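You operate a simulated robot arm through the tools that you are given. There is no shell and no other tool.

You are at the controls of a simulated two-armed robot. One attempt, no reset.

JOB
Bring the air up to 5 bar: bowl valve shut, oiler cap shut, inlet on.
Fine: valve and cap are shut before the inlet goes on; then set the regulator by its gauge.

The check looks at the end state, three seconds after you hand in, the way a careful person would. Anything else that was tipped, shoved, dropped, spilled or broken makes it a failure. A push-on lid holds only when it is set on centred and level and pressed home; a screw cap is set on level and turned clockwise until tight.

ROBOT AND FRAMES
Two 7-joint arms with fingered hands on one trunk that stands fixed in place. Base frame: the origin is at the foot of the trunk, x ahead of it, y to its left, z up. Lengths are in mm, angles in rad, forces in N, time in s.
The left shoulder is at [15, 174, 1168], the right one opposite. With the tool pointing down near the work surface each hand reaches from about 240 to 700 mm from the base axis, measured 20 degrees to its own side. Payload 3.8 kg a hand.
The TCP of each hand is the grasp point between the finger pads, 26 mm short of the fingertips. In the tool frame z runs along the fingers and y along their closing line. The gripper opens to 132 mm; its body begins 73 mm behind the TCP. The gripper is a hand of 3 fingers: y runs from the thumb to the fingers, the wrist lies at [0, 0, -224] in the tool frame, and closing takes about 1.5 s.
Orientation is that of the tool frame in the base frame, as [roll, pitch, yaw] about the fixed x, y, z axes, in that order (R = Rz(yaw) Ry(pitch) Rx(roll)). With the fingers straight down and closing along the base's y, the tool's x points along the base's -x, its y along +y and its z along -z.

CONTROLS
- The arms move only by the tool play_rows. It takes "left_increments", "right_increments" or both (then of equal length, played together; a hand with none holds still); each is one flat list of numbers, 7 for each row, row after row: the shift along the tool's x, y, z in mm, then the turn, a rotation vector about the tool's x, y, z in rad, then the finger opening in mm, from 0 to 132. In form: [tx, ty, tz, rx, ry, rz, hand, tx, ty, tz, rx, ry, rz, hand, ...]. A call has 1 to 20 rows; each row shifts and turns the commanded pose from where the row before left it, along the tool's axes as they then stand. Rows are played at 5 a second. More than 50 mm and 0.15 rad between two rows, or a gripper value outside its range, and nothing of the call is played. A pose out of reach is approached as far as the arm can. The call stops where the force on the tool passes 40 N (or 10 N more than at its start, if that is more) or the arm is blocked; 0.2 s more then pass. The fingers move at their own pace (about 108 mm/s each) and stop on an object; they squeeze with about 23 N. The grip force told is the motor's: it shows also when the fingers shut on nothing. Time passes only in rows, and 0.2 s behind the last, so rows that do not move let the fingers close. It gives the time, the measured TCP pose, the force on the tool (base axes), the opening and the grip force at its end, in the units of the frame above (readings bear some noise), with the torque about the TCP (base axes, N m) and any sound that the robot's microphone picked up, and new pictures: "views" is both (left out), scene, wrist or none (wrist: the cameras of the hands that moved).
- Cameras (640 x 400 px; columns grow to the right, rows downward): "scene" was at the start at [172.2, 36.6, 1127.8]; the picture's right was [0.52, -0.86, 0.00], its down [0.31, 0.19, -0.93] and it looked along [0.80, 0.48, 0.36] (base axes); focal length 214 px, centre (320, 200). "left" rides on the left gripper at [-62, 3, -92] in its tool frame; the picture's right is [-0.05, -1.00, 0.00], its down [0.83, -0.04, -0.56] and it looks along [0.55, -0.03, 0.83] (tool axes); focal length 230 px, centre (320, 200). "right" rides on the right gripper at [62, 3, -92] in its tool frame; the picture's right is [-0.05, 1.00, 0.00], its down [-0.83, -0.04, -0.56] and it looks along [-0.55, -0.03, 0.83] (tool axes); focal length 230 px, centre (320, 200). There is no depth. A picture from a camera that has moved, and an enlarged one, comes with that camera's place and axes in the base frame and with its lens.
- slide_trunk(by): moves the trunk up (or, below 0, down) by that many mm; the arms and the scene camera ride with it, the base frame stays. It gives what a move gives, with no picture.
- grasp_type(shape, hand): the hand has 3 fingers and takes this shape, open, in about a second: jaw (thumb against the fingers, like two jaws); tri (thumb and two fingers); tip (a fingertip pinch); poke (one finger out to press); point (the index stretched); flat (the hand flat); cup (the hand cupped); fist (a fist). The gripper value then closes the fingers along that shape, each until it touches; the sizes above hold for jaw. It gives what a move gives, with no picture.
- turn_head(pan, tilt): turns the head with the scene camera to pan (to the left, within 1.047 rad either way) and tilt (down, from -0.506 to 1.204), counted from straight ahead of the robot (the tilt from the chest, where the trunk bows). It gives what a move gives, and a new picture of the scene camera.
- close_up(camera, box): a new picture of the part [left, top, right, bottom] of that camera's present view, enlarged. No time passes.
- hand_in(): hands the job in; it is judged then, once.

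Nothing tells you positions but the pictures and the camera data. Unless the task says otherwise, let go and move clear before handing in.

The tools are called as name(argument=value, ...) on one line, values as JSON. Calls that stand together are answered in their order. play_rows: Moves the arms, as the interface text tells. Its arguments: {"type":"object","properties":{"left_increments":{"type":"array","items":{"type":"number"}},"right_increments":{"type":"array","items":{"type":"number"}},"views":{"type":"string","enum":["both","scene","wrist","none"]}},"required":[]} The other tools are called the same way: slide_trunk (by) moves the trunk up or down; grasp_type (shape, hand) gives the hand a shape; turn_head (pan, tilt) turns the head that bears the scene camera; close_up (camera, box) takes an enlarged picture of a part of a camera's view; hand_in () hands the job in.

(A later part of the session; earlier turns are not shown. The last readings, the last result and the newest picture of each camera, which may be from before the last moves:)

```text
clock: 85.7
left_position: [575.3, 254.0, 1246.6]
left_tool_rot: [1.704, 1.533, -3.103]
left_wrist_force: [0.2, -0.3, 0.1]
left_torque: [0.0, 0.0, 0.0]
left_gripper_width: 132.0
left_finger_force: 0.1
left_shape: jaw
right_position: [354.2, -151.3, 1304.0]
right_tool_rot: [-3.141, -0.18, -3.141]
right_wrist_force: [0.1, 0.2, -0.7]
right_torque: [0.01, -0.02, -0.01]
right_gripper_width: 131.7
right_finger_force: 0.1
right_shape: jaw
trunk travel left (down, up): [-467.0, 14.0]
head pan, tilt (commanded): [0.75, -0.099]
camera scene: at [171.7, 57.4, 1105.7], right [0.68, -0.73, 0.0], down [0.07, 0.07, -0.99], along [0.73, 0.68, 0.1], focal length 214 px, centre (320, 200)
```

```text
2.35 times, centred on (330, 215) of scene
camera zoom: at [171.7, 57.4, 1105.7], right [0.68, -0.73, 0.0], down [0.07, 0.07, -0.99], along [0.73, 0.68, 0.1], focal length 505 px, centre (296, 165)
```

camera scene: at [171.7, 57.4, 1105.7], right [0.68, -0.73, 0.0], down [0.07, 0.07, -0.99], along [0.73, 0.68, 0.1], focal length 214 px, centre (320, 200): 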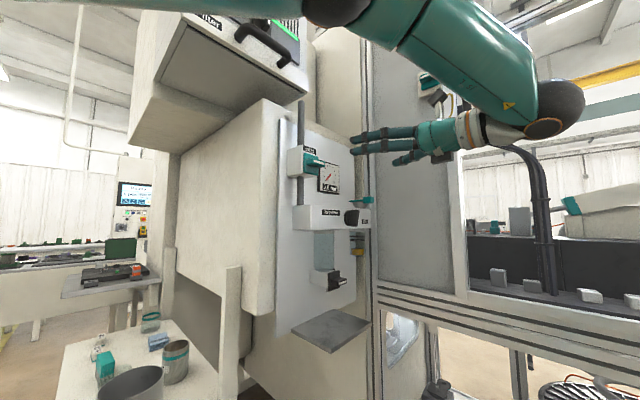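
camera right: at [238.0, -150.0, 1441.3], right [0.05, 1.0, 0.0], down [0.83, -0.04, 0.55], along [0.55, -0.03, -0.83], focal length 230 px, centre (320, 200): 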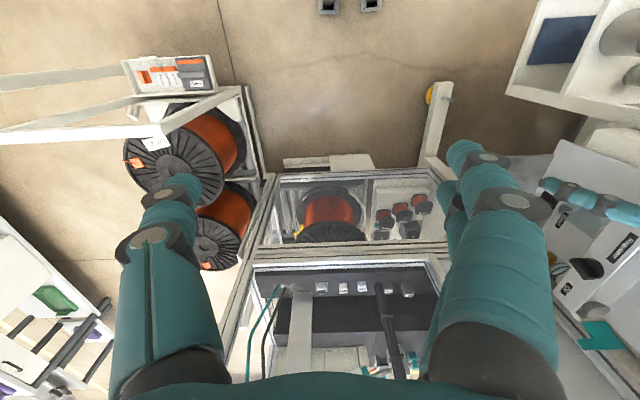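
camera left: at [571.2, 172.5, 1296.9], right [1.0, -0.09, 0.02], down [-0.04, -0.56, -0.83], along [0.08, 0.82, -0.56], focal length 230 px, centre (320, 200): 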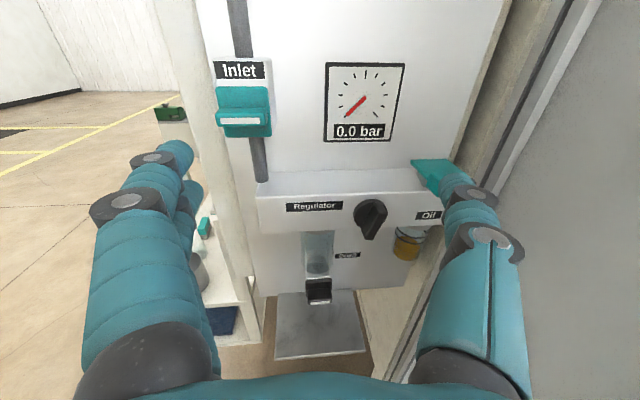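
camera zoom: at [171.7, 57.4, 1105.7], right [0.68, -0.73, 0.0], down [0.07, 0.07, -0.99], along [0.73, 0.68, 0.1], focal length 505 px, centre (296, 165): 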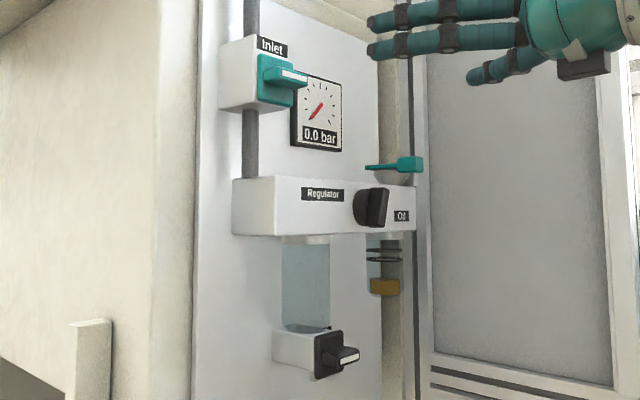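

play_rows(left_increments=[0, 0, 0, -0.08, 0, 0, 132, 0, 26, 6, 0, 0, 0, 132, 0, 26, 6, 0, 0, 0, 132, 0, 0, 0, 0, 0, 0.1428, 132, 0, 0, 0, 0, 0, 0.1428, 132, 0, 0, 0, 0, 0, 0.1428, 132, 0, 0, 0, 0, 0, 0.1428, 132, 0, 0, 0, 0, 0, 0.1428, 132, 0, 0, 0, 0, 0, 0.1428, 132, 0, 0, 0, 0, 0, 0.1428, 132, 0, 0, 0, 0, 0, 0.1428, 132, 0, 0, 0, 0, 0, 0.1428, 132, 0, 0, 0, 0, 0, 0.1428, 132, 0, 0, 0, 0, 0, 0.1428, 132], views="both")

```text
clock: 88.7
left_position: [524.0, 267.0, 1245.9]
left_tool_rot: [1.571, -0.041, 3.126]
left_wrist_force: [-0.5, 0.0, -0.5]
left_torque: [-0.01, -0.02, 0.0]
left_gripper_width: 132.2
left_finger_force: 0.0
left_shape: jaw
right_position: [354.4, -151.7, 1303.9]
right_tool_rot: [3.141, -0.179, 3.141]
right_wrist_force: [-0.4, -0.9, 0.0]
right_torque: [0.02, 0.02, -0.01]
right_gripper_width: 131.8
right_finger_force: 0.1
right_shape: jaw
trunk travel left (down, up): [-467.0, 14.0]
head pan, tilt (commanded): [0.75, -0.099]
camera scene: at [171.8, 57.4, 1105.6], right [0.68, -0.73, 0.0], down [0.07, 0.07, -1.0], along [0.73, 0.68, 0.1], focal length 214 px, centre (320, 200)
camera left: at [584.8, 173.3, 1247.4], right [0.01, 0.0, -1.0], down [-0.84, -0.54, -0.01], along [-0.54, 0.84, -0.01], focal length 230 px, centre (320, 200)
```

scene: 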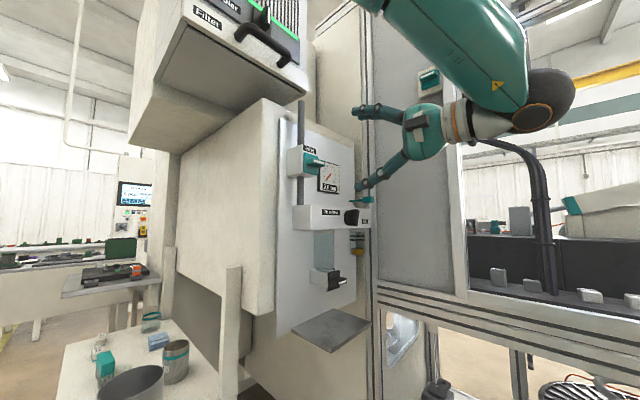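
left: 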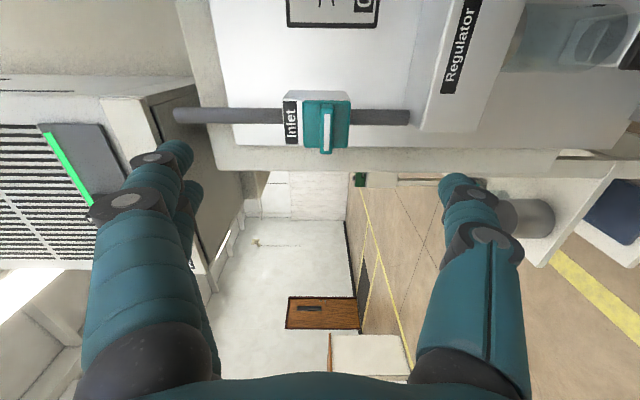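

play_rows(left_increments=[0, -2, 30, 0, 0, -0.04, 100, 0, -2, 30, 0, 0, 0, 60, 0, -1.5, 25, 0, 0, 0, 40, 0, 0, 0, 0, 0, 0, 36], views="both")

close_up(camera="left", box=[220, 80, 420, 240])

```text
clock: 89.7
left_position: [525.6, 351.5, 1241.6]
left_tool_rot: [1.574, 0.003, 3.129]
left_wrist_force: [0.5, 0.2, 0.5]
left_torque: [-0.02, 0.0, -0.02]
left_gripper_width: 36.5
left_finger_force: 0.0
left_shape: jaw
right_position: [354.8, -151.6, 1303.2]
right_tool_rot: [-3.141, -0.181, 3.141]
right_wrist_force: [0.7, 0.2, 0.9]
right_torque: [-0.07, -0.05, 0.01]
right_gripper_width: 132.0
right_finger_force: 0.1
right_shape: jaw
trunk travel left (down, up): [-467.0, 14.0]
head pan, tilt (commanded): [0.75, -0.099]
camera scene: at [171.8, 57.1, 1105.6], right [0.68, -0.73, 0.0], down [0.07, 0.07, -0.99], along [0.73, 0.68, 0.1], focal length 214 px, centre (320, 200)
camera left: at [586.1, 257.7, 1244.3], right [0.06, 0.0, -1.0], down [-0.84, -0.54, -0.04], along [-0.54, 0.84, -0.03], focal length 230 px, centre (320, 200)
```

scene: 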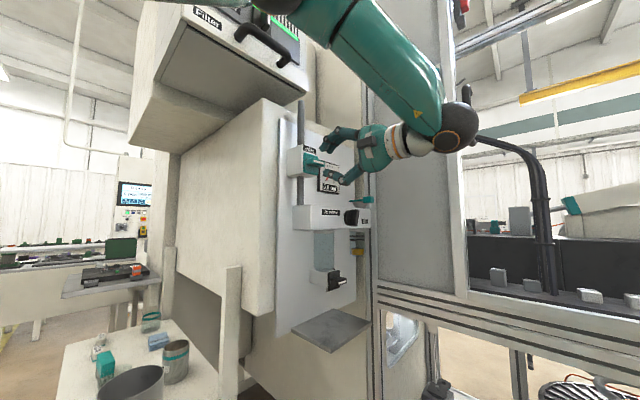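
left: 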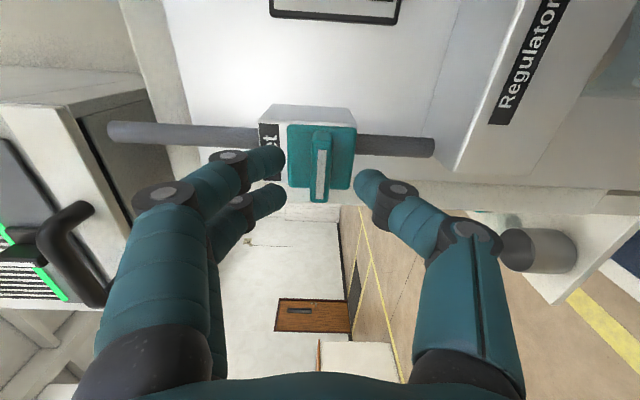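

```text
2.50 times, centred on (320, 160) of left
camera zoom: at [586.1, 257.7, 1244.3], right [0.06, 0.0, -1.0], down [-0.84, -0.54, -0.04], along [-0.54, 0.84, -0.03], focal length 575 px, centre (320, 300)
```

zoom: 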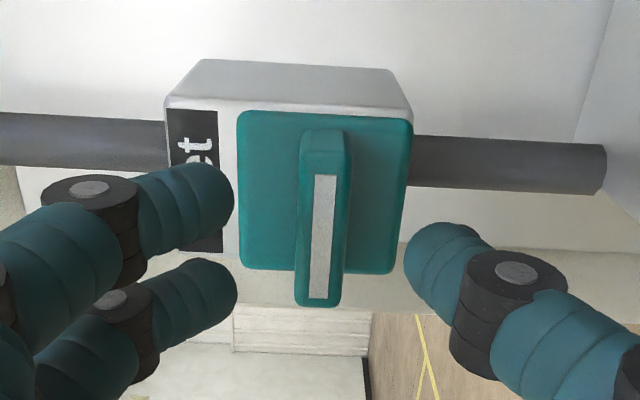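

play_rows(left_increments=[0.5, 0, 12, 0, 0, 0, 36, 0.5, 0, 11, 0, 0, 0, 36, 0, 0, 0, 0, 0, 0, 0, 0, 0, 0, 0, 0, 0, 0, 0, 0, 0, 0, 0, 0, 0, 0, 0, 0, 0, 0, 0, 0, 0, 0, 0, 0, 0, 0, 0], views="wrist")

```text
clock: 91.2
left_position: [523.8, 375.6, 1240.8]
left_tool_rot: [1.571, 0.002, 3.127]
left_wrist_force: [0.0, 2.8, 0.4]
left_torque: [0.05, -0.02, 0.01]
left_gripper_width: 8.0
left_finger_force: 23.1
left_shape: jaw
right_position: [355.5, -150.7, 1303.2]
right_tool_rot: [3.14, -0.181, -3.141]
right_wrist_force: [0.0, -0.1, 0.2]
right_torque: [-0.01, 0.01, 0.0]
right_gripper_width: 131.7
right_finger_force: 0.0
right_shape: jaw
trunk travel left (down, up): [-467.0, 14.0]
head pan, tilt (commanded): [0.75, -0.099]
camera left: at [585.4, 281.8, 1244.2], right [0.06, 0.0, -1.0], down [-0.84, -0.54, -0.04], along [-0.54, 0.84, -0.03], focal length 230 px, centre (320, 200)
```

left: 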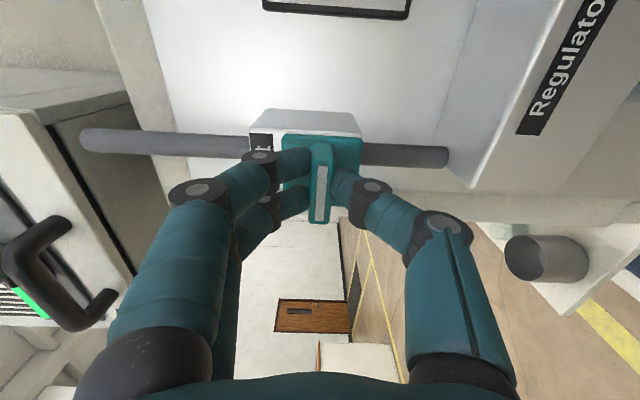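

Gripped the inlet fin. Turning it counter-clockwise toward in-line with the pipe.

play_rows(left_increments=[0, 0, 0, 0, 0, -0.08, 0, 0, 0, 0, 0, 0, -0.08, 0, 0, 0, 0, 0, 0, -0.08, 0], views="wrist")

```text
clock: 92.0
left_position: [523.5, 375.0, 1241.8]
left_tool_rot: [1.572, 0.243, 3.128]
left_wrist_force: [0.4, 3.0, 0.9]
left_torque: [0.07, 0.43, 0.06]
left_gripper_width: 8.2
left_finger_force: 23.1
left_shape: jaw
right_position: [355.1, -150.7, 1304.3]
right_tool_rot: [3.141, -0.178, 3.141]
right_wrist_force: [-0.4, 0.3, 0.1]
right_torque: [0.01, 0.0, -0.01]
right_gripper_width: 131.7
right_finger_force: 0.1
right_shape: jaw
trunk travel left (down, up): [-467.0, 14.0]
head pan, tilt (commanded): [0.75, -0.099]
camera left: at [582.7, 281.7, 1258.8], right [0.29, -0.01, -0.96], down [-0.8, -0.54, -0.24], along [-0.52, 0.84, -0.16], focal length 230 px, centre (320, 200)
```

left: 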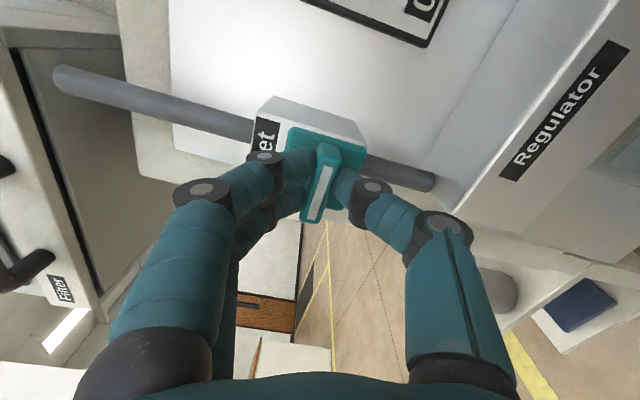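

The inlet won't go counter-clockwise (it's at its stop), so it opens clockwise. I'll turn back and go the other way.

play_rows(left_increments=[0, 0, 0, 0, 0, 0.08, 0, 0, 0, 0, 0, 0, 0.08, 0, 0, 0, 0, 0, 0, 0.08, 0, 0, 0, 0, 0, 0, 0.1, 0, 0, 0, 0, 0, 0, 0.1, 0, 0, 0, 0, 0, 0, 0.1, 0], views="both")

```text
clock: 93.5
left_position: [523.7, 374.4, 1240.5]
left_tool_rot: [1.574, -0.301, 3.127]
left_wrist_force: [0.4, 1.8, -6.8]
left_torque: [-0.07, -0.05, 0.01]
left_gripper_width: 7.6
left_finger_force: 23.2
left_shape: jaw
right_position: [354.6, -150.2, 1302.3]
right_tool_rot: [3.141, -0.18, 3.142]
right_wrist_force: [-0.1, 0.0, -0.7]
right_torque: [0.02, 0.0, -0.02]
right_gripper_width: 132.0
right_finger_force: 0.0
right_shape: jaw
trunk travel left (down, up): [-467.0, 14.0]
head pan, tilt (commanded): [0.75, -0.099]
camera scene: at [172.1, 58.0, 1105.4], right [0.68, -0.73, 0.0], down [0.07, 0.07, -1.0], along [0.73, 0.68, 0.1], focal length 214 px, centre (320, 200)
camera left: at [583.7, 281.6, 1225.1], right [-0.25, 0.0, -0.97], down [-0.81, -0.54, 0.21], along [-0.53, 0.84, 0.13], focal length 230 px, centre (320, 200)
```

scene: 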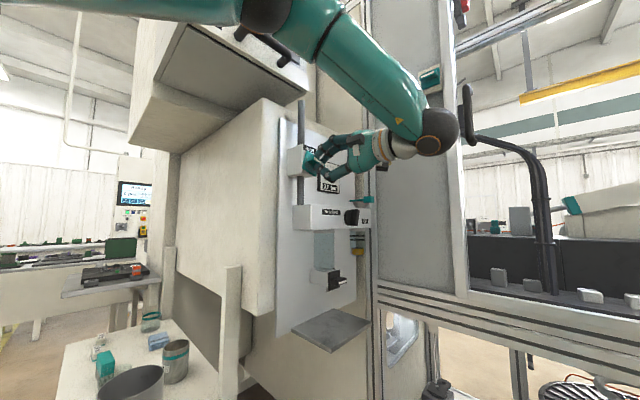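
left: 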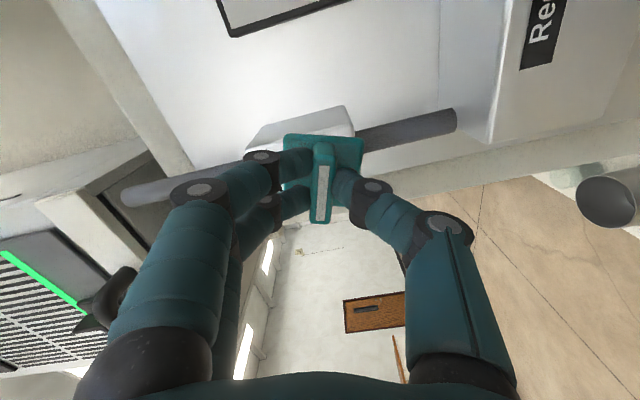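

play_rows(left_increments=[0, -0.5, 0, 0, 0, 0.1, 0, 0, -0.5, 0, 0, 0, 0.1, 0, 0, 0, 0, 0, 0, 0.1, 0, 0, 0, 0, 0, 0, 0.1, 0], views="both")

```text
clock: 94.5
left_position: [524.5, 375.5, 1238.5]
left_tool_rot: [1.575, -0.702, 3.125]
left_wrist_force: [-0.8, -0.6, -11.0]
left_torque: [-0.19, -0.1, 0.05]
left_gripper_width: 7.6
left_finger_force: 23.4
left_shape: jaw
right_position: [355.8, -151.9, 1302.7]
right_tool_rot: [3.14, -0.183, 3.139]
right_wrist_force: [0.1, 0.4, 0.7]
right_torque: [0.04, -0.01, 0.03]
right_gripper_width: 132.0
right_finger_force: 0.1
right_shape: jaw
trunk travel left (down, up): [-467.0, 14.0]
head pan, tilt (commanded): [0.75, -0.099]
camera scene: at [172.4, 57.7, 1105.4], right [0.68, -0.73, 0.0], down [0.07, 0.07, -1.0], along [0.73, 0.68, 0.1], focal length 214 px, centre (320, 200)
camera left: at [572.9, 281.8, 1201.9], right [-0.6, 0.01, -0.8], down [-0.67, -0.54, 0.5], along [-0.43, 0.84, 0.33], focal length 230 px, centre (320, 200)
```

scene: 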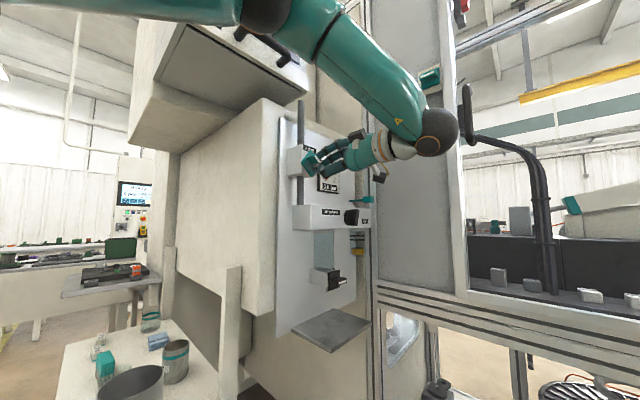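
left: 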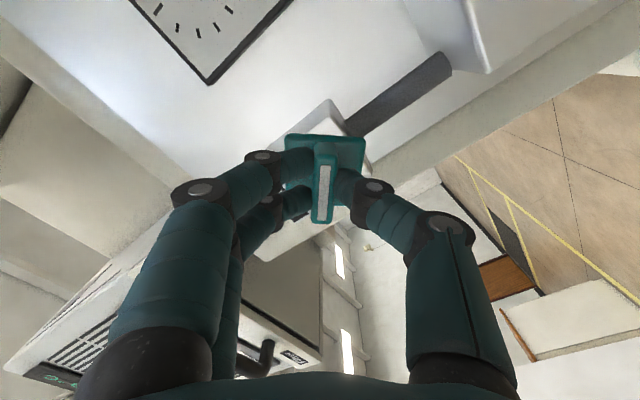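

play_rows(left_increments=[-0.3, -0.55, 0, 0, 0, 0.0966, 0, -0.3, -0.55, 0, 0, 0, 0.0966, 0, -0.3, -0.55, 0, 0, 0, 0.0966, 0, -0.3, -0.55, 0, 0, 0, 0.0966, 0, -0.3, -0.55, 0, 0, 0, 0.0966, 0], views="both")

```text
clock: 95.7
left_position: [522.1, 375.1, 1237.5]
left_tool_rot: [1.575, -1.182, 3.125]
left_wrist_force: [0.7, -1.4, -8.5]
left_torque: [-0.18, -0.06, 0.04]
left_gripper_width: 7.8
left_finger_force: 23.4
left_shape: jaw
right_position: [355.3, -151.0, 1302.1]
right_tool_rot: [-3.14, -0.18, 3.14]
right_wrist_force: [-0.7, -0.7, -0.4]
right_torque: [-0.02, 0.02, 0.0]
right_gripper_width: 132.1
right_finger_force: 0.1
right_shape: jaw
trunk travel left (down, up): [-467.0, 14.0]
head pan, tilt (commanded): [0.75, -0.099]
camera scene: at [172.3, 57.7, 1105.6], right [0.68, -0.73, 0.0], down [0.07, 0.07, -1.0], along [0.73, 0.68, 0.1], focal length 214 px, centre (320, 200)
camera left: at [548.9, 282.2, 1181.3], right [-0.9, 0.01, -0.43], down [-0.36, -0.55, 0.75], along [-0.23, 0.84, 0.5], focal length 230 px, centre (320, 200)
```

scene: 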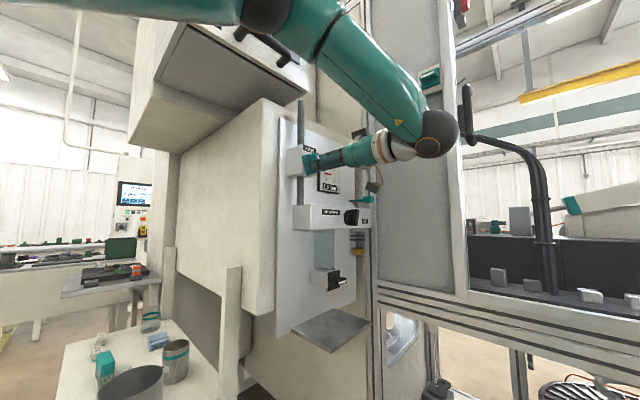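
left: 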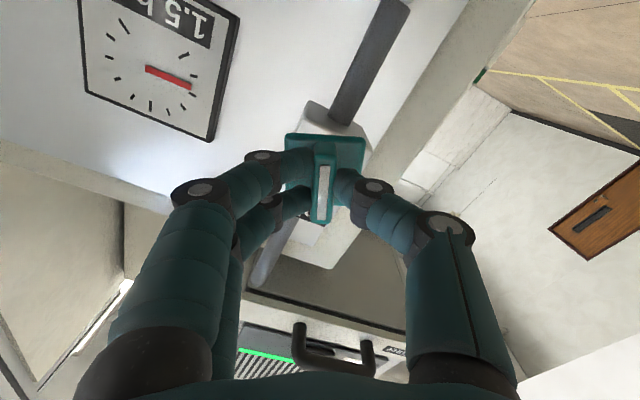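

Air is coming on – the gauge reads 1.5 bar. Finishing the quarter turn.

play_rows(left_increments=[-0.3, -0.55, 0, 0, 0, 0.0966, 0, -0.3, -0.55, 0, 0, 0, 0.0966, 0, -0.3, -0.55, 0, 0, 0, 0.0966, 0, -0.3, -0.55, 0, 0, 0, 0.0966, 0, 0, 0, 0, 0, 0, 0.03, 0, 0, 0, 0, 0, 0, 0, 0], views="both")

```text
clock: 97.0
left_position: [521.8, 375.3, 1235.4]
left_tool_rot: [-1.636, -1.545, 0.051]
left_wrist_force: [1.5, 1.0, -1.4]
left_torque: [-0.01, -0.08, -0.05]
left_gripper_width: 7.7
left_finger_force: 23.0
left_shape: jaw
right_position: [354.3, -150.9, 1302.6]
right_tool_rot: [3.141, -0.18, -3.141]
right_wrist_force: [0.3, 0.6, -0.5]
right_torque: [-0.01, -0.01, 0.0]
right_gripper_width: 132.1
right_finger_force: 0.1
right_shape: jaw
trunk travel left (down, up): [-467.0, 14.0]
head pan, tilt (commanded): [0.75, -0.099]
camera scene: at [172.1, 57.7, 1105.6], right [0.68, -0.73, 0.0], down [0.07, 0.07, -1.0], along [0.73, 0.68, 0.1], focal length 214 px, centre (320, 200)
camera left: at [522.0, 282.4, 1174.0], right [-1.0, 0.01, -0.03], down [-0.03, -0.55, 0.83], along [0.0, 0.83, 0.55], focal length 230 px, centre (320, 200)
```

scene: 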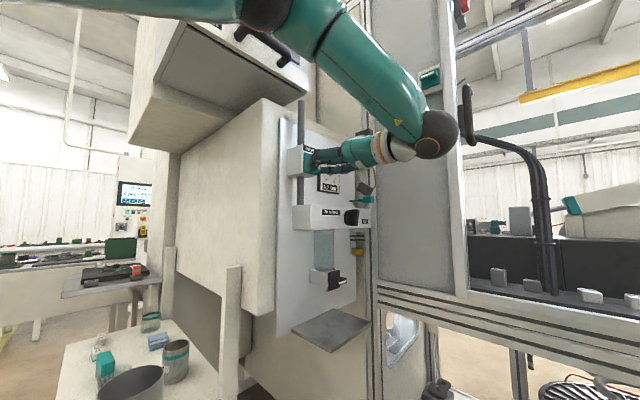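
left: 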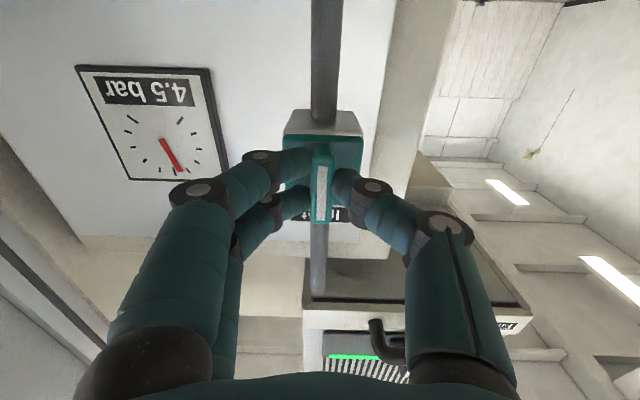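

play_rows(left_increments=[0, 0, 0, 0, 0, 0.05, 0, 0, 0, 0, 0, 0, 0, 0, 0, 0, 0, 0, 0, 0, 0], views="wrist")

close_up(camera="left", box=[60, 50, 380, 250])

```text
clock: 97.8
left_position: [520.4, 374.6, 1234.0]
left_tool_rot: [-1.594, -1.494, 0.01]
left_wrist_force: [0.1, 3.4, 2.1]
left_torque: [0.0, -0.19, -0.05]
left_gripper_width: 7.6
left_finger_force: 23.0
left_shape: jaw
right_position: [355.1, -151.8, 1302.8]
right_tool_rot: [-3.14, -0.178, -3.141]
right_wrist_force: [-0.4, 0.5, -0.1]
right_torque: [0.02, 0.04, -0.02]
right_gripper_width: 132.1
right_finger_force: 0.1
right_shape: jaw
trunk travel left (down, up): [-467.0, 14.0]
head pan, tilt (commanded): [0.75, -0.099]
camera left: at [518.8, 282.4, 1173.9], right [-1.0, 0.01, 0.02], down [0.01, -0.55, 0.83], along [0.02, 0.83, 0.55], focal length 230 px, centre (320, 200)
```

left: 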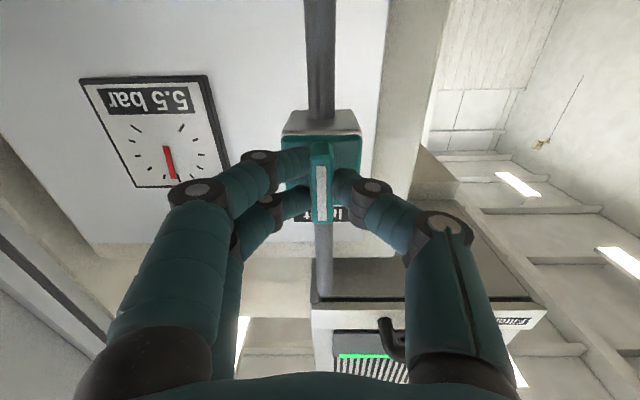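

```text
2.00 times, centred on (220, 150) of left
camera zoom: at [518.8, 282.4, 1173.9], right [-1.0, 0.01, 0.02], down [0.01, -0.55, 0.83], along [0.02, 0.83, 0.55], focal length 460 px, centre (520, 300)
```

zoom: 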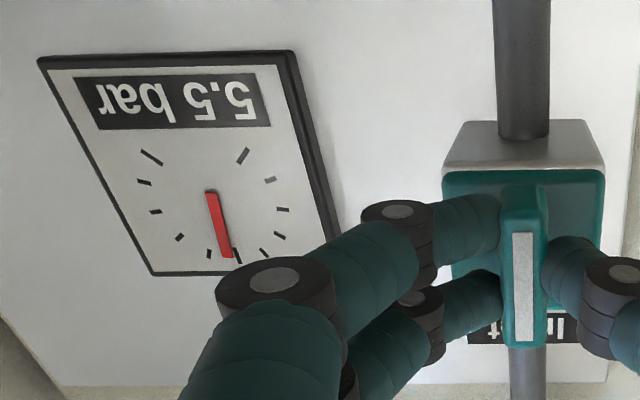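

The inlet is on and pressure is passing 5.5 bar. I'll release the inlet handle, back off, and move to the regulator knob.

play_rows(left_increments=[0, 0, 0, 0, 0, -0.04, 40, 0, 0, 0, 0, 0, 0, 50, 0, 0, -20, 0, 0, 0, 60, 0, 0, -20, 0, 0, 0, 60], views="both")

close_up(camera="scene", box=[280, 130, 380, 230])

```text
clock: 98.8
left_position: [519.4, 333.5, 1236.3]
left_tool_rot: [-1.609, -1.535, 0.026]
left_wrist_force: [0.4, 0.5, 0.4]
left_torque: [-0.02, 0.02, 0.01]
left_gripper_width: 59.5
left_finger_force: 0.1
left_shape: jaw
right_position: [354.2, -152.6, 1303.4]
right_tool_rot: [3.14, -0.181, 3.141]
right_wrist_force: [-0.4, 0.5, 0.2]
right_torque: [0.0, 0.01, 0.01]
right_gripper_width: 132.0
right_finger_force: 0.1
right_shape: jaw
trunk travel left (down, up): [-467.0, 14.0]
head pan, tilt (commanded): [0.75, -0.099]
camera scene: at [171.9, 56.9, 1105.6], right [0.68, -0.73, 0.0], down [0.07, 0.07, -0.99], along [0.73, 0.68, 0.1], focal length 214 px, centre (320, 200)
camera left: at [520.2, 241.6, 1174.5], right [-1.0, 0.01, -0.02], down [-0.02, -0.55, 0.83], along [0.0, 0.83, 0.55], focal length 230 px, centre (320, 200)
```

scene: 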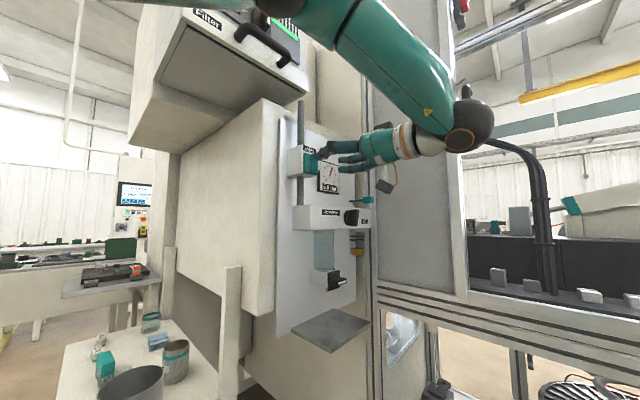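
left: 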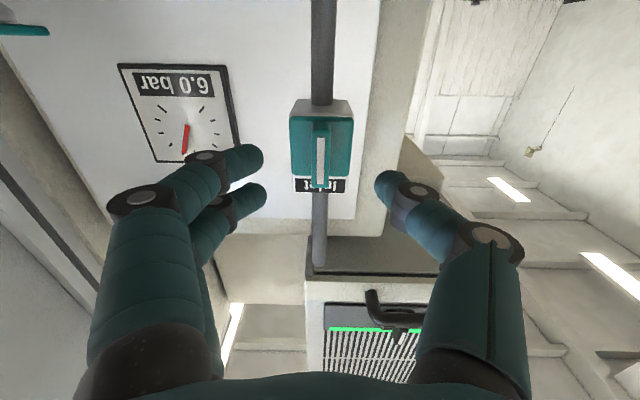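

```text
4.00 times, centred on (330, 180) of scene
camera zoom: at [171.9, 56.9, 1105.6], right [0.68, -0.73, 0.0], down [0.07, 0.07, -0.99], along [0.73, 0.68, 0.1], focal length 858 px, centre (280, 280)
```

zoom: 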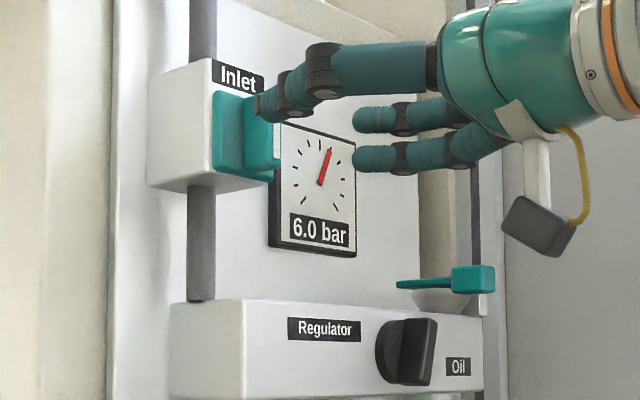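

play_rows(left_increments=[-30, 35, -6, 0, 0, -0.036, 80, -30, 35, -6, 0, 0, 0, 80, -30, 35, -6, 0, 0, 0, 80, -30, 35, -6, 0, 0, 0, 80], views="both")

close_up(camera="scene", box=[280, 130, 400, 230])

```text
clock: 99.8
left_position: [644.9, 311.6, 1117.5]
left_tool_rot: [-1.205, -1.564, -0.383]
left_wrist_force: [0.9, 1.0, 3.8]
left_torque: [-0.37, -0.02, 0.04]
left_gripper_width: 79.8
left_finger_force: 0.2
left_shape: jaw
left hand out of reach, approached as far as the arm can: row 4
right_position: [357.5, -151.2, 1302.7]
right_tool_rot: [3.141, -0.184, 3.141]
right_wrist_force: [1.1, 0.1, 0.3]
right_torque: [-0.02, 0.0, 0.02]
right_gripper_width: 132.2
right_finger_force: 0.0
right_shape: jaw
trunk travel left (down, up): [-467.0, 14.0]
head pan, tilt (commanded): [0.75, -0.099]
camera scene: at [174.0, 57.1, 1105.2], right [0.68, -0.73, 0.0], down [0.07, 0.07, -1.0], along [0.73, 0.68, 0.1], focal length 214 px, centre (320, 200)
camera left: at [647.0, 218.8, 1054.9], right [-1.0, 0.02, -0.05], down [-0.05, -0.56, 0.83], along [-0.01, 0.83, 0.56], focal length 230 px, centre (320, 200)
```

scene: 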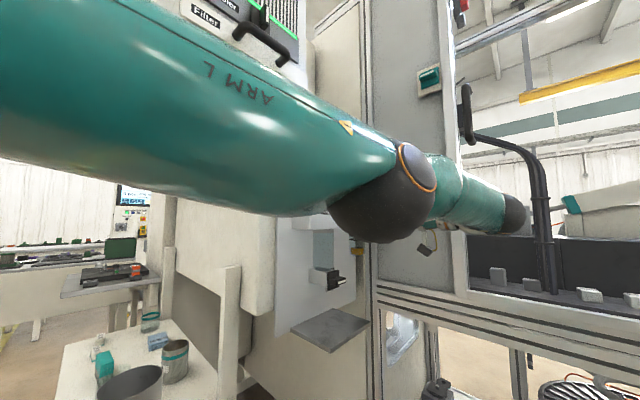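
left: 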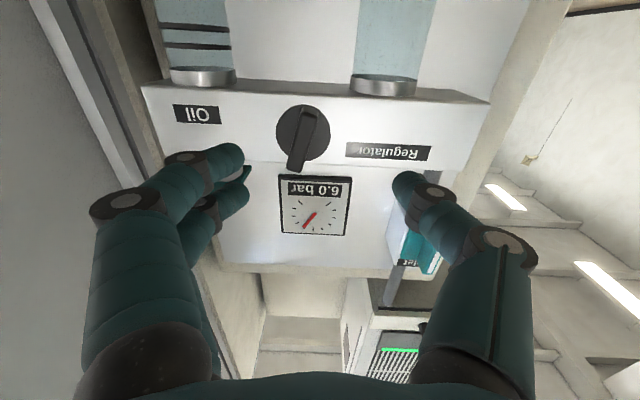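

```text
4.00 times, centred on (340, 180) of scene
camera zoom: at [174.0, 57.1, 1105.2], right [0.68, -0.73, 0.0], down [0.07, 0.07, -1.0], along [0.73, 0.68, 0.1], focal length 858 px, centre (240, 280)
```

zoom: 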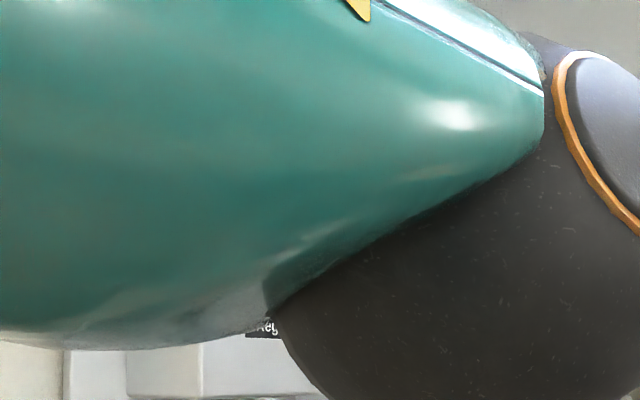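

play_rows(left_increments=[0, 0, 0, 0, 0, 0, 80, 0, 0, 0, 0, 0, 0, 80], views="both")

close_up(camera="left", box=[230, 80, 390, 240])

```text
clock: 100.5
left_position: [641.5, 312.5, 1117.3]
left_tool_rot: [2.573, -1.57, 2.125]
left_wrist_force: [0.0, 0.0, -0.5]
left_torque: [0.02, -0.05, -0.02]
left_gripper_width: 79.3
left_finger_force: 0.0
left_shape: jaw
right_position: [353.8, -151.9, 1304.1]
right_tool_rot: [3.141, -0.179, -3.141]
right_wrist_force: [0.9, 0.3, 0.2]
right_torque: [0.0, -0.04, 0.02]
right_gripper_width: 132.0
right_finger_force: 0.0
right_shape: jaw
trunk travel left (down, up): [-467.0, 14.0]
head pan, tilt (commanded): [0.75, -0.099]
camera scene: at [171.3, 57.6, 1105.7], right [0.68, -0.73, 0.0], down [0.07, 0.07, -0.99], along [0.73, 0.68, 0.1], focal length 214 px, centre (320, 200)
camera left: at [644.3, 219.8, 1056.2], right [-1.0, 0.01, -0.05], down [-0.05, -0.55, 0.83], along [-0.02, 0.83, 0.55], focal length 230 px, centre (320, 200)
```

scene: 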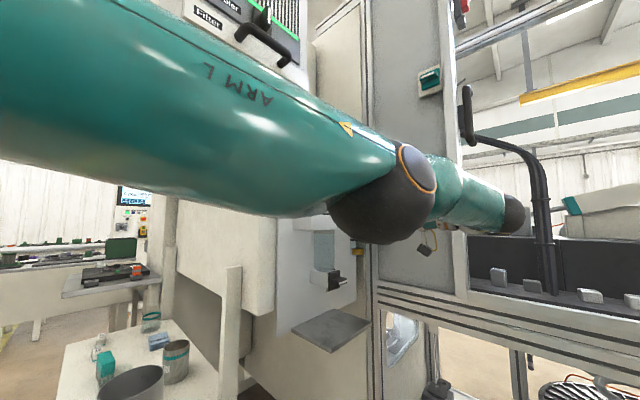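
left: 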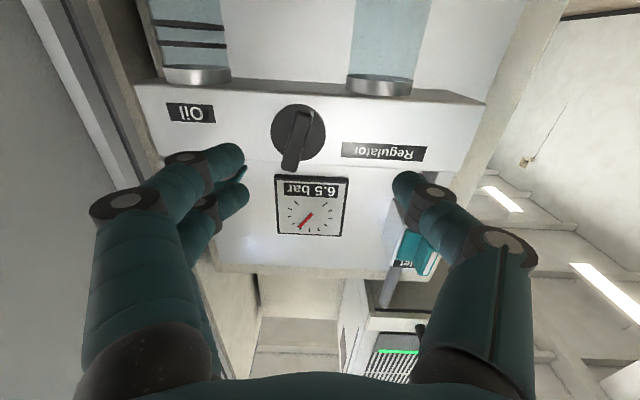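

```text
2.50 times, centred on (310, 160) of left
camera zoom: at [644.3, 219.8, 1056.2], right [-1.0, 0.01, -0.05], down [-0.05, -0.55, 0.83], along [-0.02, 0.83, 0.55], focal length 575 px, centre (345, 300)
```

zoom: 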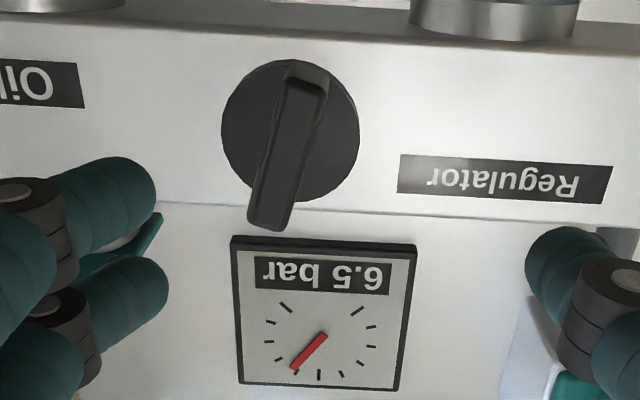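

play_rows(left_increments=[0, 0, 12, 0, 0, 0.08, 80, -1, 5, 10, 0, 0, 0.08, 80, -1, 6, 6, 0, 0, 0.08, 80], views="both")

close_up(camera="left", box=[230, 80, 410, 260])

```text
clock: 101.2
left_position: [643.5, 341.7, 1112.7]
left_tool_rot: [-1.583, -1.334, -0.007]
left_wrist_force: [-0.1, -0.5, -0.3]
left_torque: [-0.01, 0.0, -0.01]
left_gripper_width: 79.4
left_finger_force: 0.0
left_shape: jaw
left hand out of reach, approached as far as the arm can: row 3
right_position: [353.5, -151.1, 1303.0]
right_tool_rot: [3.141, -0.179, -3.141]
right_wrist_force: [0.7, -0.2, 0.7]
right_torque: [0.01, 0.01, 0.0]
right_gripper_width: 131.8
right_finger_force: 0.0
right_shape: jaw
trunk travel left (down, up): [-467.0, 14.0]
head pan, tilt (commanded): [0.75, -0.099]
camera scene: at [171.9, 57.6, 1105.6], right [0.68, -0.73, 0.0], down [0.07, 0.07, -1.0], along [0.73, 0.68, 0.1], focal length 214 px, centre (320, 200)
camera left: at [631.1, 249.8, 1052.7], right [-0.98, 0.02, 0.19], down [0.15, -0.56, 0.82], along [0.12, 0.83, 0.54], focal length 230 px, centre (320, 200)
```

scene: 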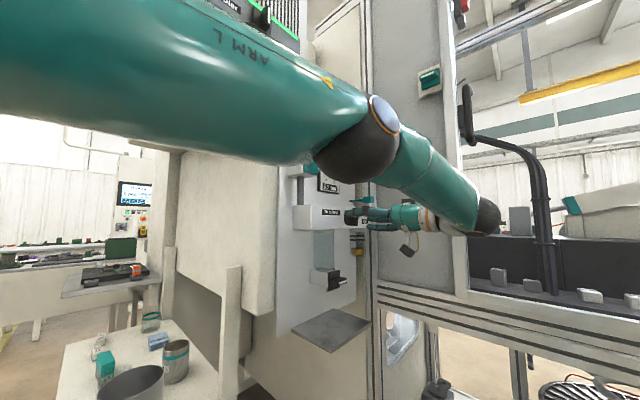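
left: 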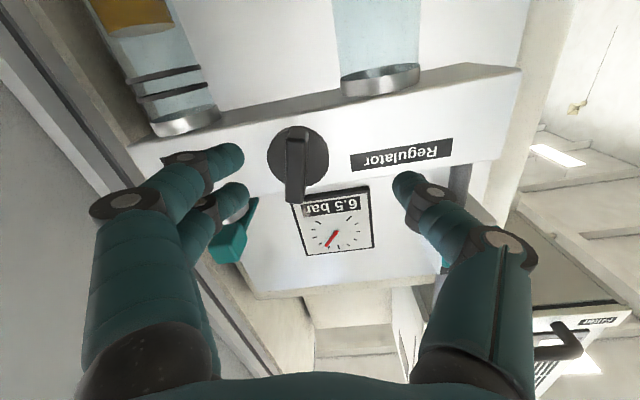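

```text
2.22 times, centred on (320, 170) of left
camera zoom: at [631.1, 249.8, 1052.7], right [-0.98, 0.02, 0.19], down [0.15, -0.56, 0.82], along [0.12, 0.83, 0.54], focal length 511 px, centre (320, 267)
```

zoom: 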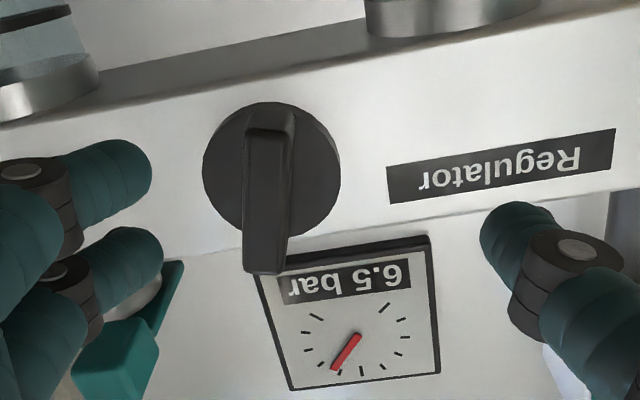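

play_rows(left_increments=[0, 0, 0, -0.0777, 0.019, 0, 80, 0, 0, 0, -0.0777, 0.019, 0, 80, 0, 8, -1, 0, 0, 0, 80, 0, 8, -1, 0, 0, 0, 80], views="both")

close_up(camera="left", box=[230, 80, 410, 260])

```text
clock: 102.2
left_position: [658.3, 336.8, 1110.3]
left_tool_rot: [-1.576, -1.331, -0.168]
left_wrist_force: [0.8, 0.1, 1.1]
left_torque: [0.02, 0.03, -0.04]
left_gripper_width: 79.7
left_finger_force: 0.2
left_shape: jaw
right_position: [354.3, -151.3, 1303.2]
right_tool_rot: [-3.141, -0.177, 3.14]
right_wrist_force: [-0.2, -0.7, -0.1]
right_torque: [-0.01, -0.05, 0.01]
right_gripper_width: 131.9
right_finger_force: 0.0
right_shape: jaw
trunk travel left (down, up): [-467.0, 14.0]
head pan, tilt (commanded): [0.75, -0.099]
camera scene: at [171.8, 57.4, 1105.6], right [0.68, -0.73, 0.0], down [0.07, 0.07, -1.0], along [0.73, 0.68, 0.1], focal length 214 px, centre (320, 200)
camera left: at [631.7, 247.9, 1049.5], right [-0.97, 0.17, 0.19], down [0.06, -0.57, 0.82], along [0.25, 0.8, 0.54], focal length 230 px, centre (320, 200)
```

scene: 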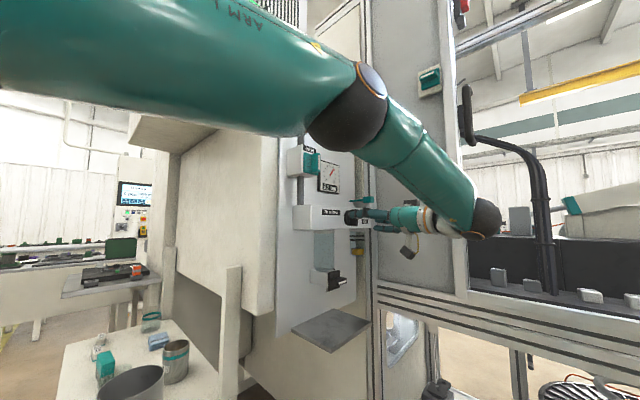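
left: 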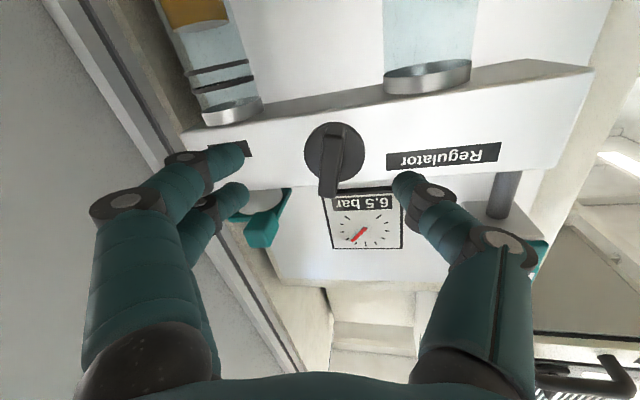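

```text
2.22 times, centred on (320, 170) of left
camera zoom: at [631.7, 247.9, 1049.5], right [-0.97, 0.17, 0.19], down [0.06, -0.57, 0.82], along [0.25, 0.8, 0.54], focal length 511 px, centre (320, 267)
```

zoom: 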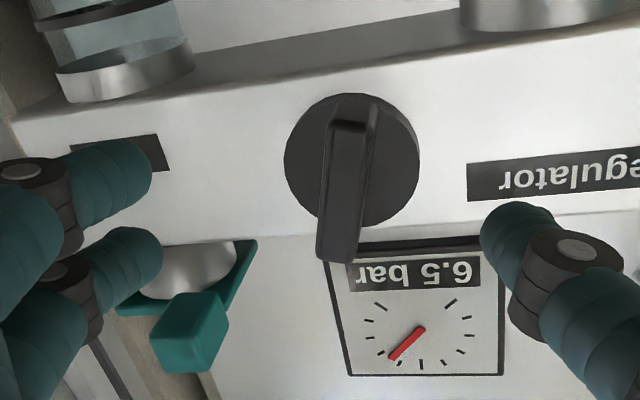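

play_rows(left_increments=[0.5, -2, 10, 0, 0, 0, 60, 0.5, -2, 10, 0, 0, 0, 40, 0, 0, 9, 0, 0, 0, 40, 0, 0, 0, 0, 0, 0, 36], views="wrist")

close_up(camera="left", box=[230, 100, 410, 280])

close_up(camera="scene", box=[300, 140, 400, 240])

```text
clock: 103.2
left_position: [659.6, 365.5, 1112.6]
left_tool_rot: [-1.574, -1.332, -0.17]
left_wrist_force: [-0.1, 0.8, 0.2]
left_torque: [0.0, -0.02, -0.04]
left_gripper_width: 36.5
left_finger_force: 0.2
left_shape: jaw
right_position: [354.6, -151.2, 1303.8]
right_tool_rot: [3.141, -0.179, -3.141]
right_wrist_force: [0.8, -0.1, -0.7]
right_torque: [0.02, -0.01, 0.0]
right_gripper_width: 132.0
right_finger_force: 0.1
right_shape: jaw
trunk travel left (down, up): [-467.0, 14.0]
head pan, tilt (commanded): [0.75, -0.099]
camera left: at [632.9, 277.2, 1051.5], right [-0.97, 0.17, 0.19], down [0.06, -0.57, 0.82], along [0.25, 0.8, 0.54], focal length 230 px, centre (320, 200)
```

left: 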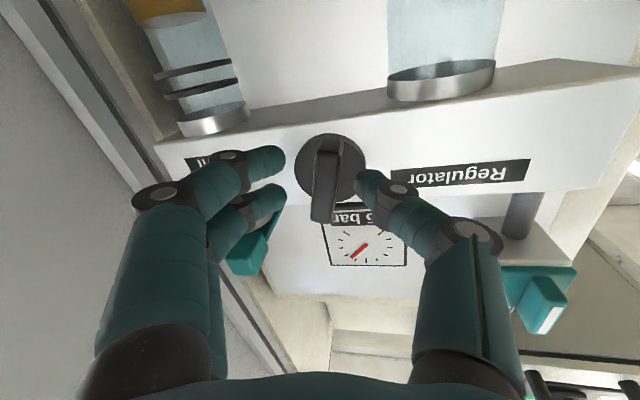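

```text
2.22 times, centred on (320, 190) of left
camera zoom: at [632.9, 277.2, 1051.5], right [-0.97, 0.17, 0.19], down [0.06, -0.57, 0.82], along [0.25, 0.8, 0.54], focal length 511 px, centre (320, 222)
```

zoom: 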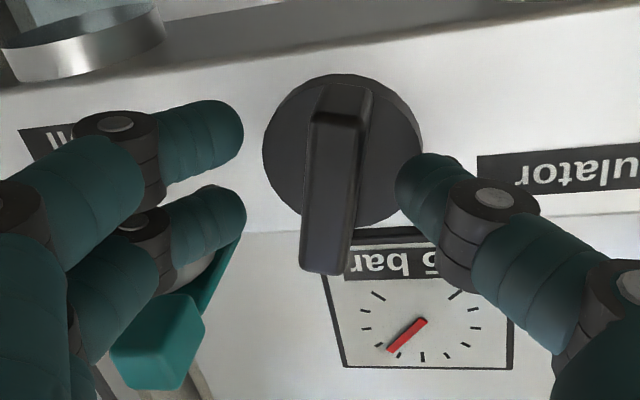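

```text
4.00 times, centred on (350, 190) of scene
camera zoom: at [171.8, 57.3, 1105.6], right [0.68, -0.73, 0.0], down [0.07, 0.07, -0.99], along [0.73, 0.68, 0.1], focal length 858 px, centre (200, 240)
```

zoom: 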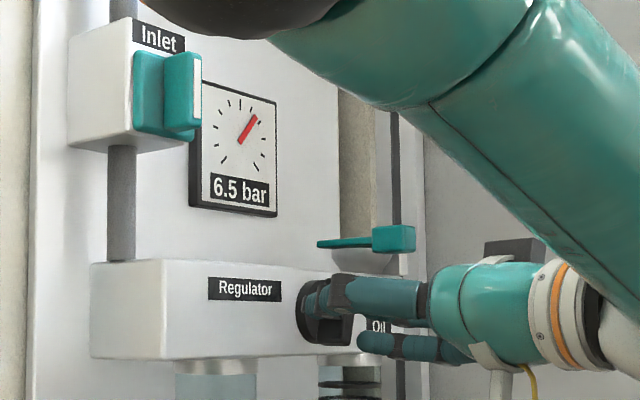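

The gauge settles at 6.5 bar and is well visible to the head camera. Gripping the regulator knob now.

play_rows(left_increments=[0, 0, 0, 0, 0, 0, 0, 0, 0, 0, 0, 0, 0, 0, 0, 0, 0, 0, 0, 0, 0, 0, 0, 0, 0, 0, 0, 0, 0, 0, 0, 0, 0, 0, 0], views="wrist")

close_up(camera="scene", box=[320, 140, 400, 200])

```text
clock: 104.5
left_position: [658.6, 366.4, 1112.3]
left_tool_rot: [-1.577, -1.335, -0.165]
left_wrist_force: [0.1, 2.0, 0.9]
left_torque: [0.05, -0.02, 0.01]
left_gripper_width: 7.8
left_finger_force: 23.2
left_shape: jaw
right_position: [354.2, -150.8, 1303.1]
right_tool_rot: [3.141, -0.18, 3.141]
right_wrist_force: [0.3, -0.3, -0.6]
right_torque: [-0.03, 0.0, 0.0]
right_gripper_width: 131.7
right_finger_force: 0.1
right_shape: jaw
trunk travel left (down, up): [-467.0, 14.0]
head pan, tilt (commanded): [0.75, -0.099]
camera left: at [633.0, 277.6, 1051.4], right [-0.97, 0.17, 0.19], down [0.06, -0.57, 0.82], along [0.24, 0.8, 0.54], focal length 230 px, centre (320, 200)
```

left: 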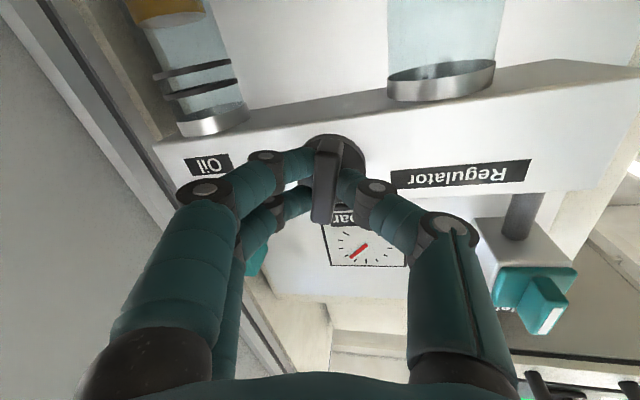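

```text
6.67 times, centred on (360, 170) of scene
camera zoom: at [171.9, 57.6, 1105.6], right [0.68, -0.73, 0.0], down [0.07, 0.07, -1.0], along [0.73, 0.68, 0.1], focal length 1430 px, centre (53, 400)
```

zoom: 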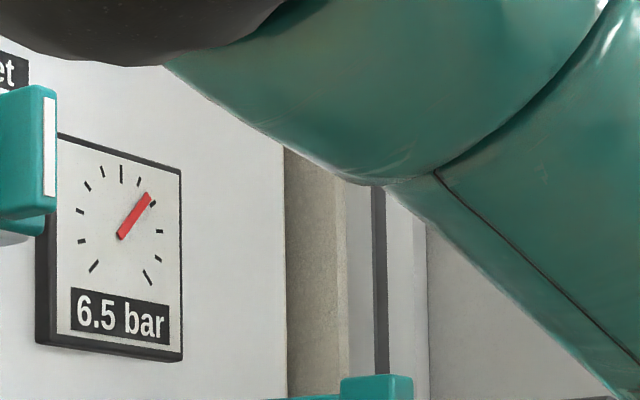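

play_rows(left_increments=[0, 0, 0, 0, 0, -0.08, 0, 0, 0, 0, 0, 0, -0.08, 0, 0, 0, 0, 0, 0, 0, 0, 0, 0, 0, 0, 0, 0, 0, 0, 0, 0, 0, 0, 0, 0], views="wrist")

close_up(camera="scene", box=[300, 140, 400, 240])

```text
clock: 105.7
left_position: [660.0, 366.6, 1112.4]
left_tool_rot: [-1.589, -1.493, -0.156]
left_wrist_force: [3.0, 2.1, 2.2]
left_torque: [0.07, 0.01, 0.02]
left_gripper_width: 7.7
left_finger_force: 23.3
left_shape: jaw
right_position: [354.6, -150.8, 1304.2]
right_tool_rot: [-3.141, -0.18, 3.141]
right_wrist_force: [0.0, 0.5, 0.7]
right_torque: [-0.02, -0.01, 0.03]
right_gripper_width: 132.1
right_finger_force: 0.2
right_shape: jaw
trunk travel left (down, up): [-467.0, 14.0]
head pan, tilt (commanded): [0.75, -0.099]
camera left: at [642.9, 275.9, 1050.6], right [-0.98, 0.17, 0.03], down [-0.07, -0.55, 0.83], along [0.16, 0.82, 0.55], focal length 230 px, centre (320, 200)
```

left: 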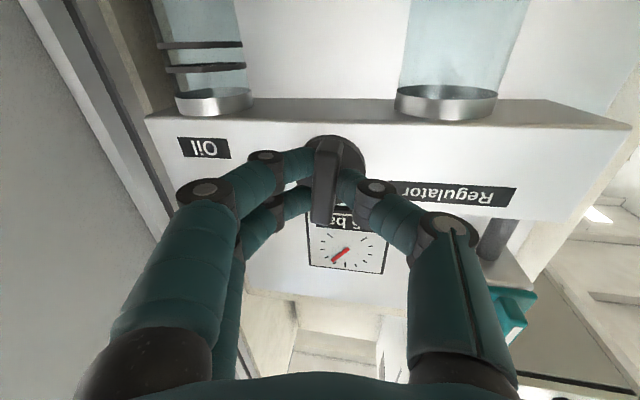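

```text
4.00 times, centred on (350, 190) of scene
camera zoom: at [171.9, 57.5, 1105.6], right [0.68, -0.73, 0.0], down [0.07, 0.07, -1.0], along [0.73, 0.68, 0.1], focal length 858 px, centre (200, 240)
```

zoom: 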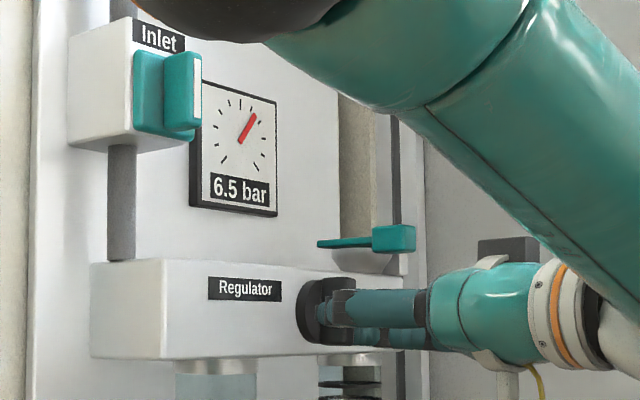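

play_rows(left_increments=[0, 0, 0, 0, 0, -0.1, 0, 0, 0, 0, 0, 0, -0.1, 0, 0, 0, 0, 0, 0, 0, 0, 0, 0, 0, 0, 0, 0, 0, 0, 0, 0, 0, 0, 0, 0, 0, 0, 0, 0, 0, 0, 0], views="none")

close_up(camera="scene", box=[320, 140, 370, 200])

```text
clock: 107.0
left_position: [659.6, 367.3, 1111.0]
left_tool_rot: [1.578, -1.448, 2.961]
left_wrist_force: [6.0, 3.8, 7.8]
left_torque: [0.21, -0.01, -0.08]
left_gripper_width: 7.2
left_finger_force: 23.0
left_shape: jaw
right_position: [354.6, -150.7, 1303.2]
right_tool_rot: [-3.141, -0.179, 3.141]
right_wrist_force: [-0.1, 0.5, 1.1]
right_torque: [-0.01, -0.01, -0.01]
right_gripper_width: 131.7
right_finger_force: 0.0
right_shape: jaw
trunk travel left (down, up): [-467.0, 14.0]
head pan, tilt (commanded): [0.75, -0.099]
```

```text
6.67 times, centred on (345, 170) of scene
camera zoom: at [172.0, 57.5, 1105.7], right [0.68, -0.73, 0.0], down [0.07, 0.07, -1.0], along [0.73, 0.68, 0.1], focal length 1430 px, centre (153, 400)
```

zoom: 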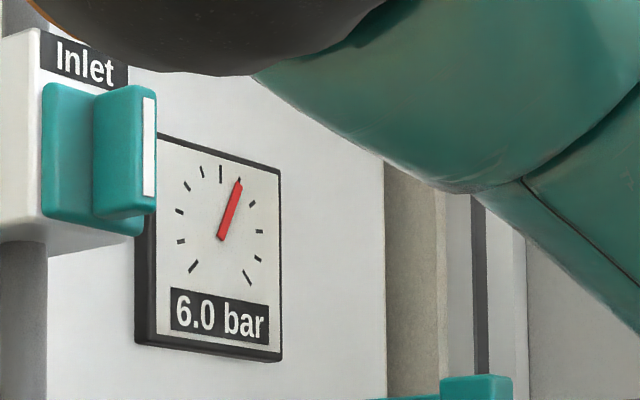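

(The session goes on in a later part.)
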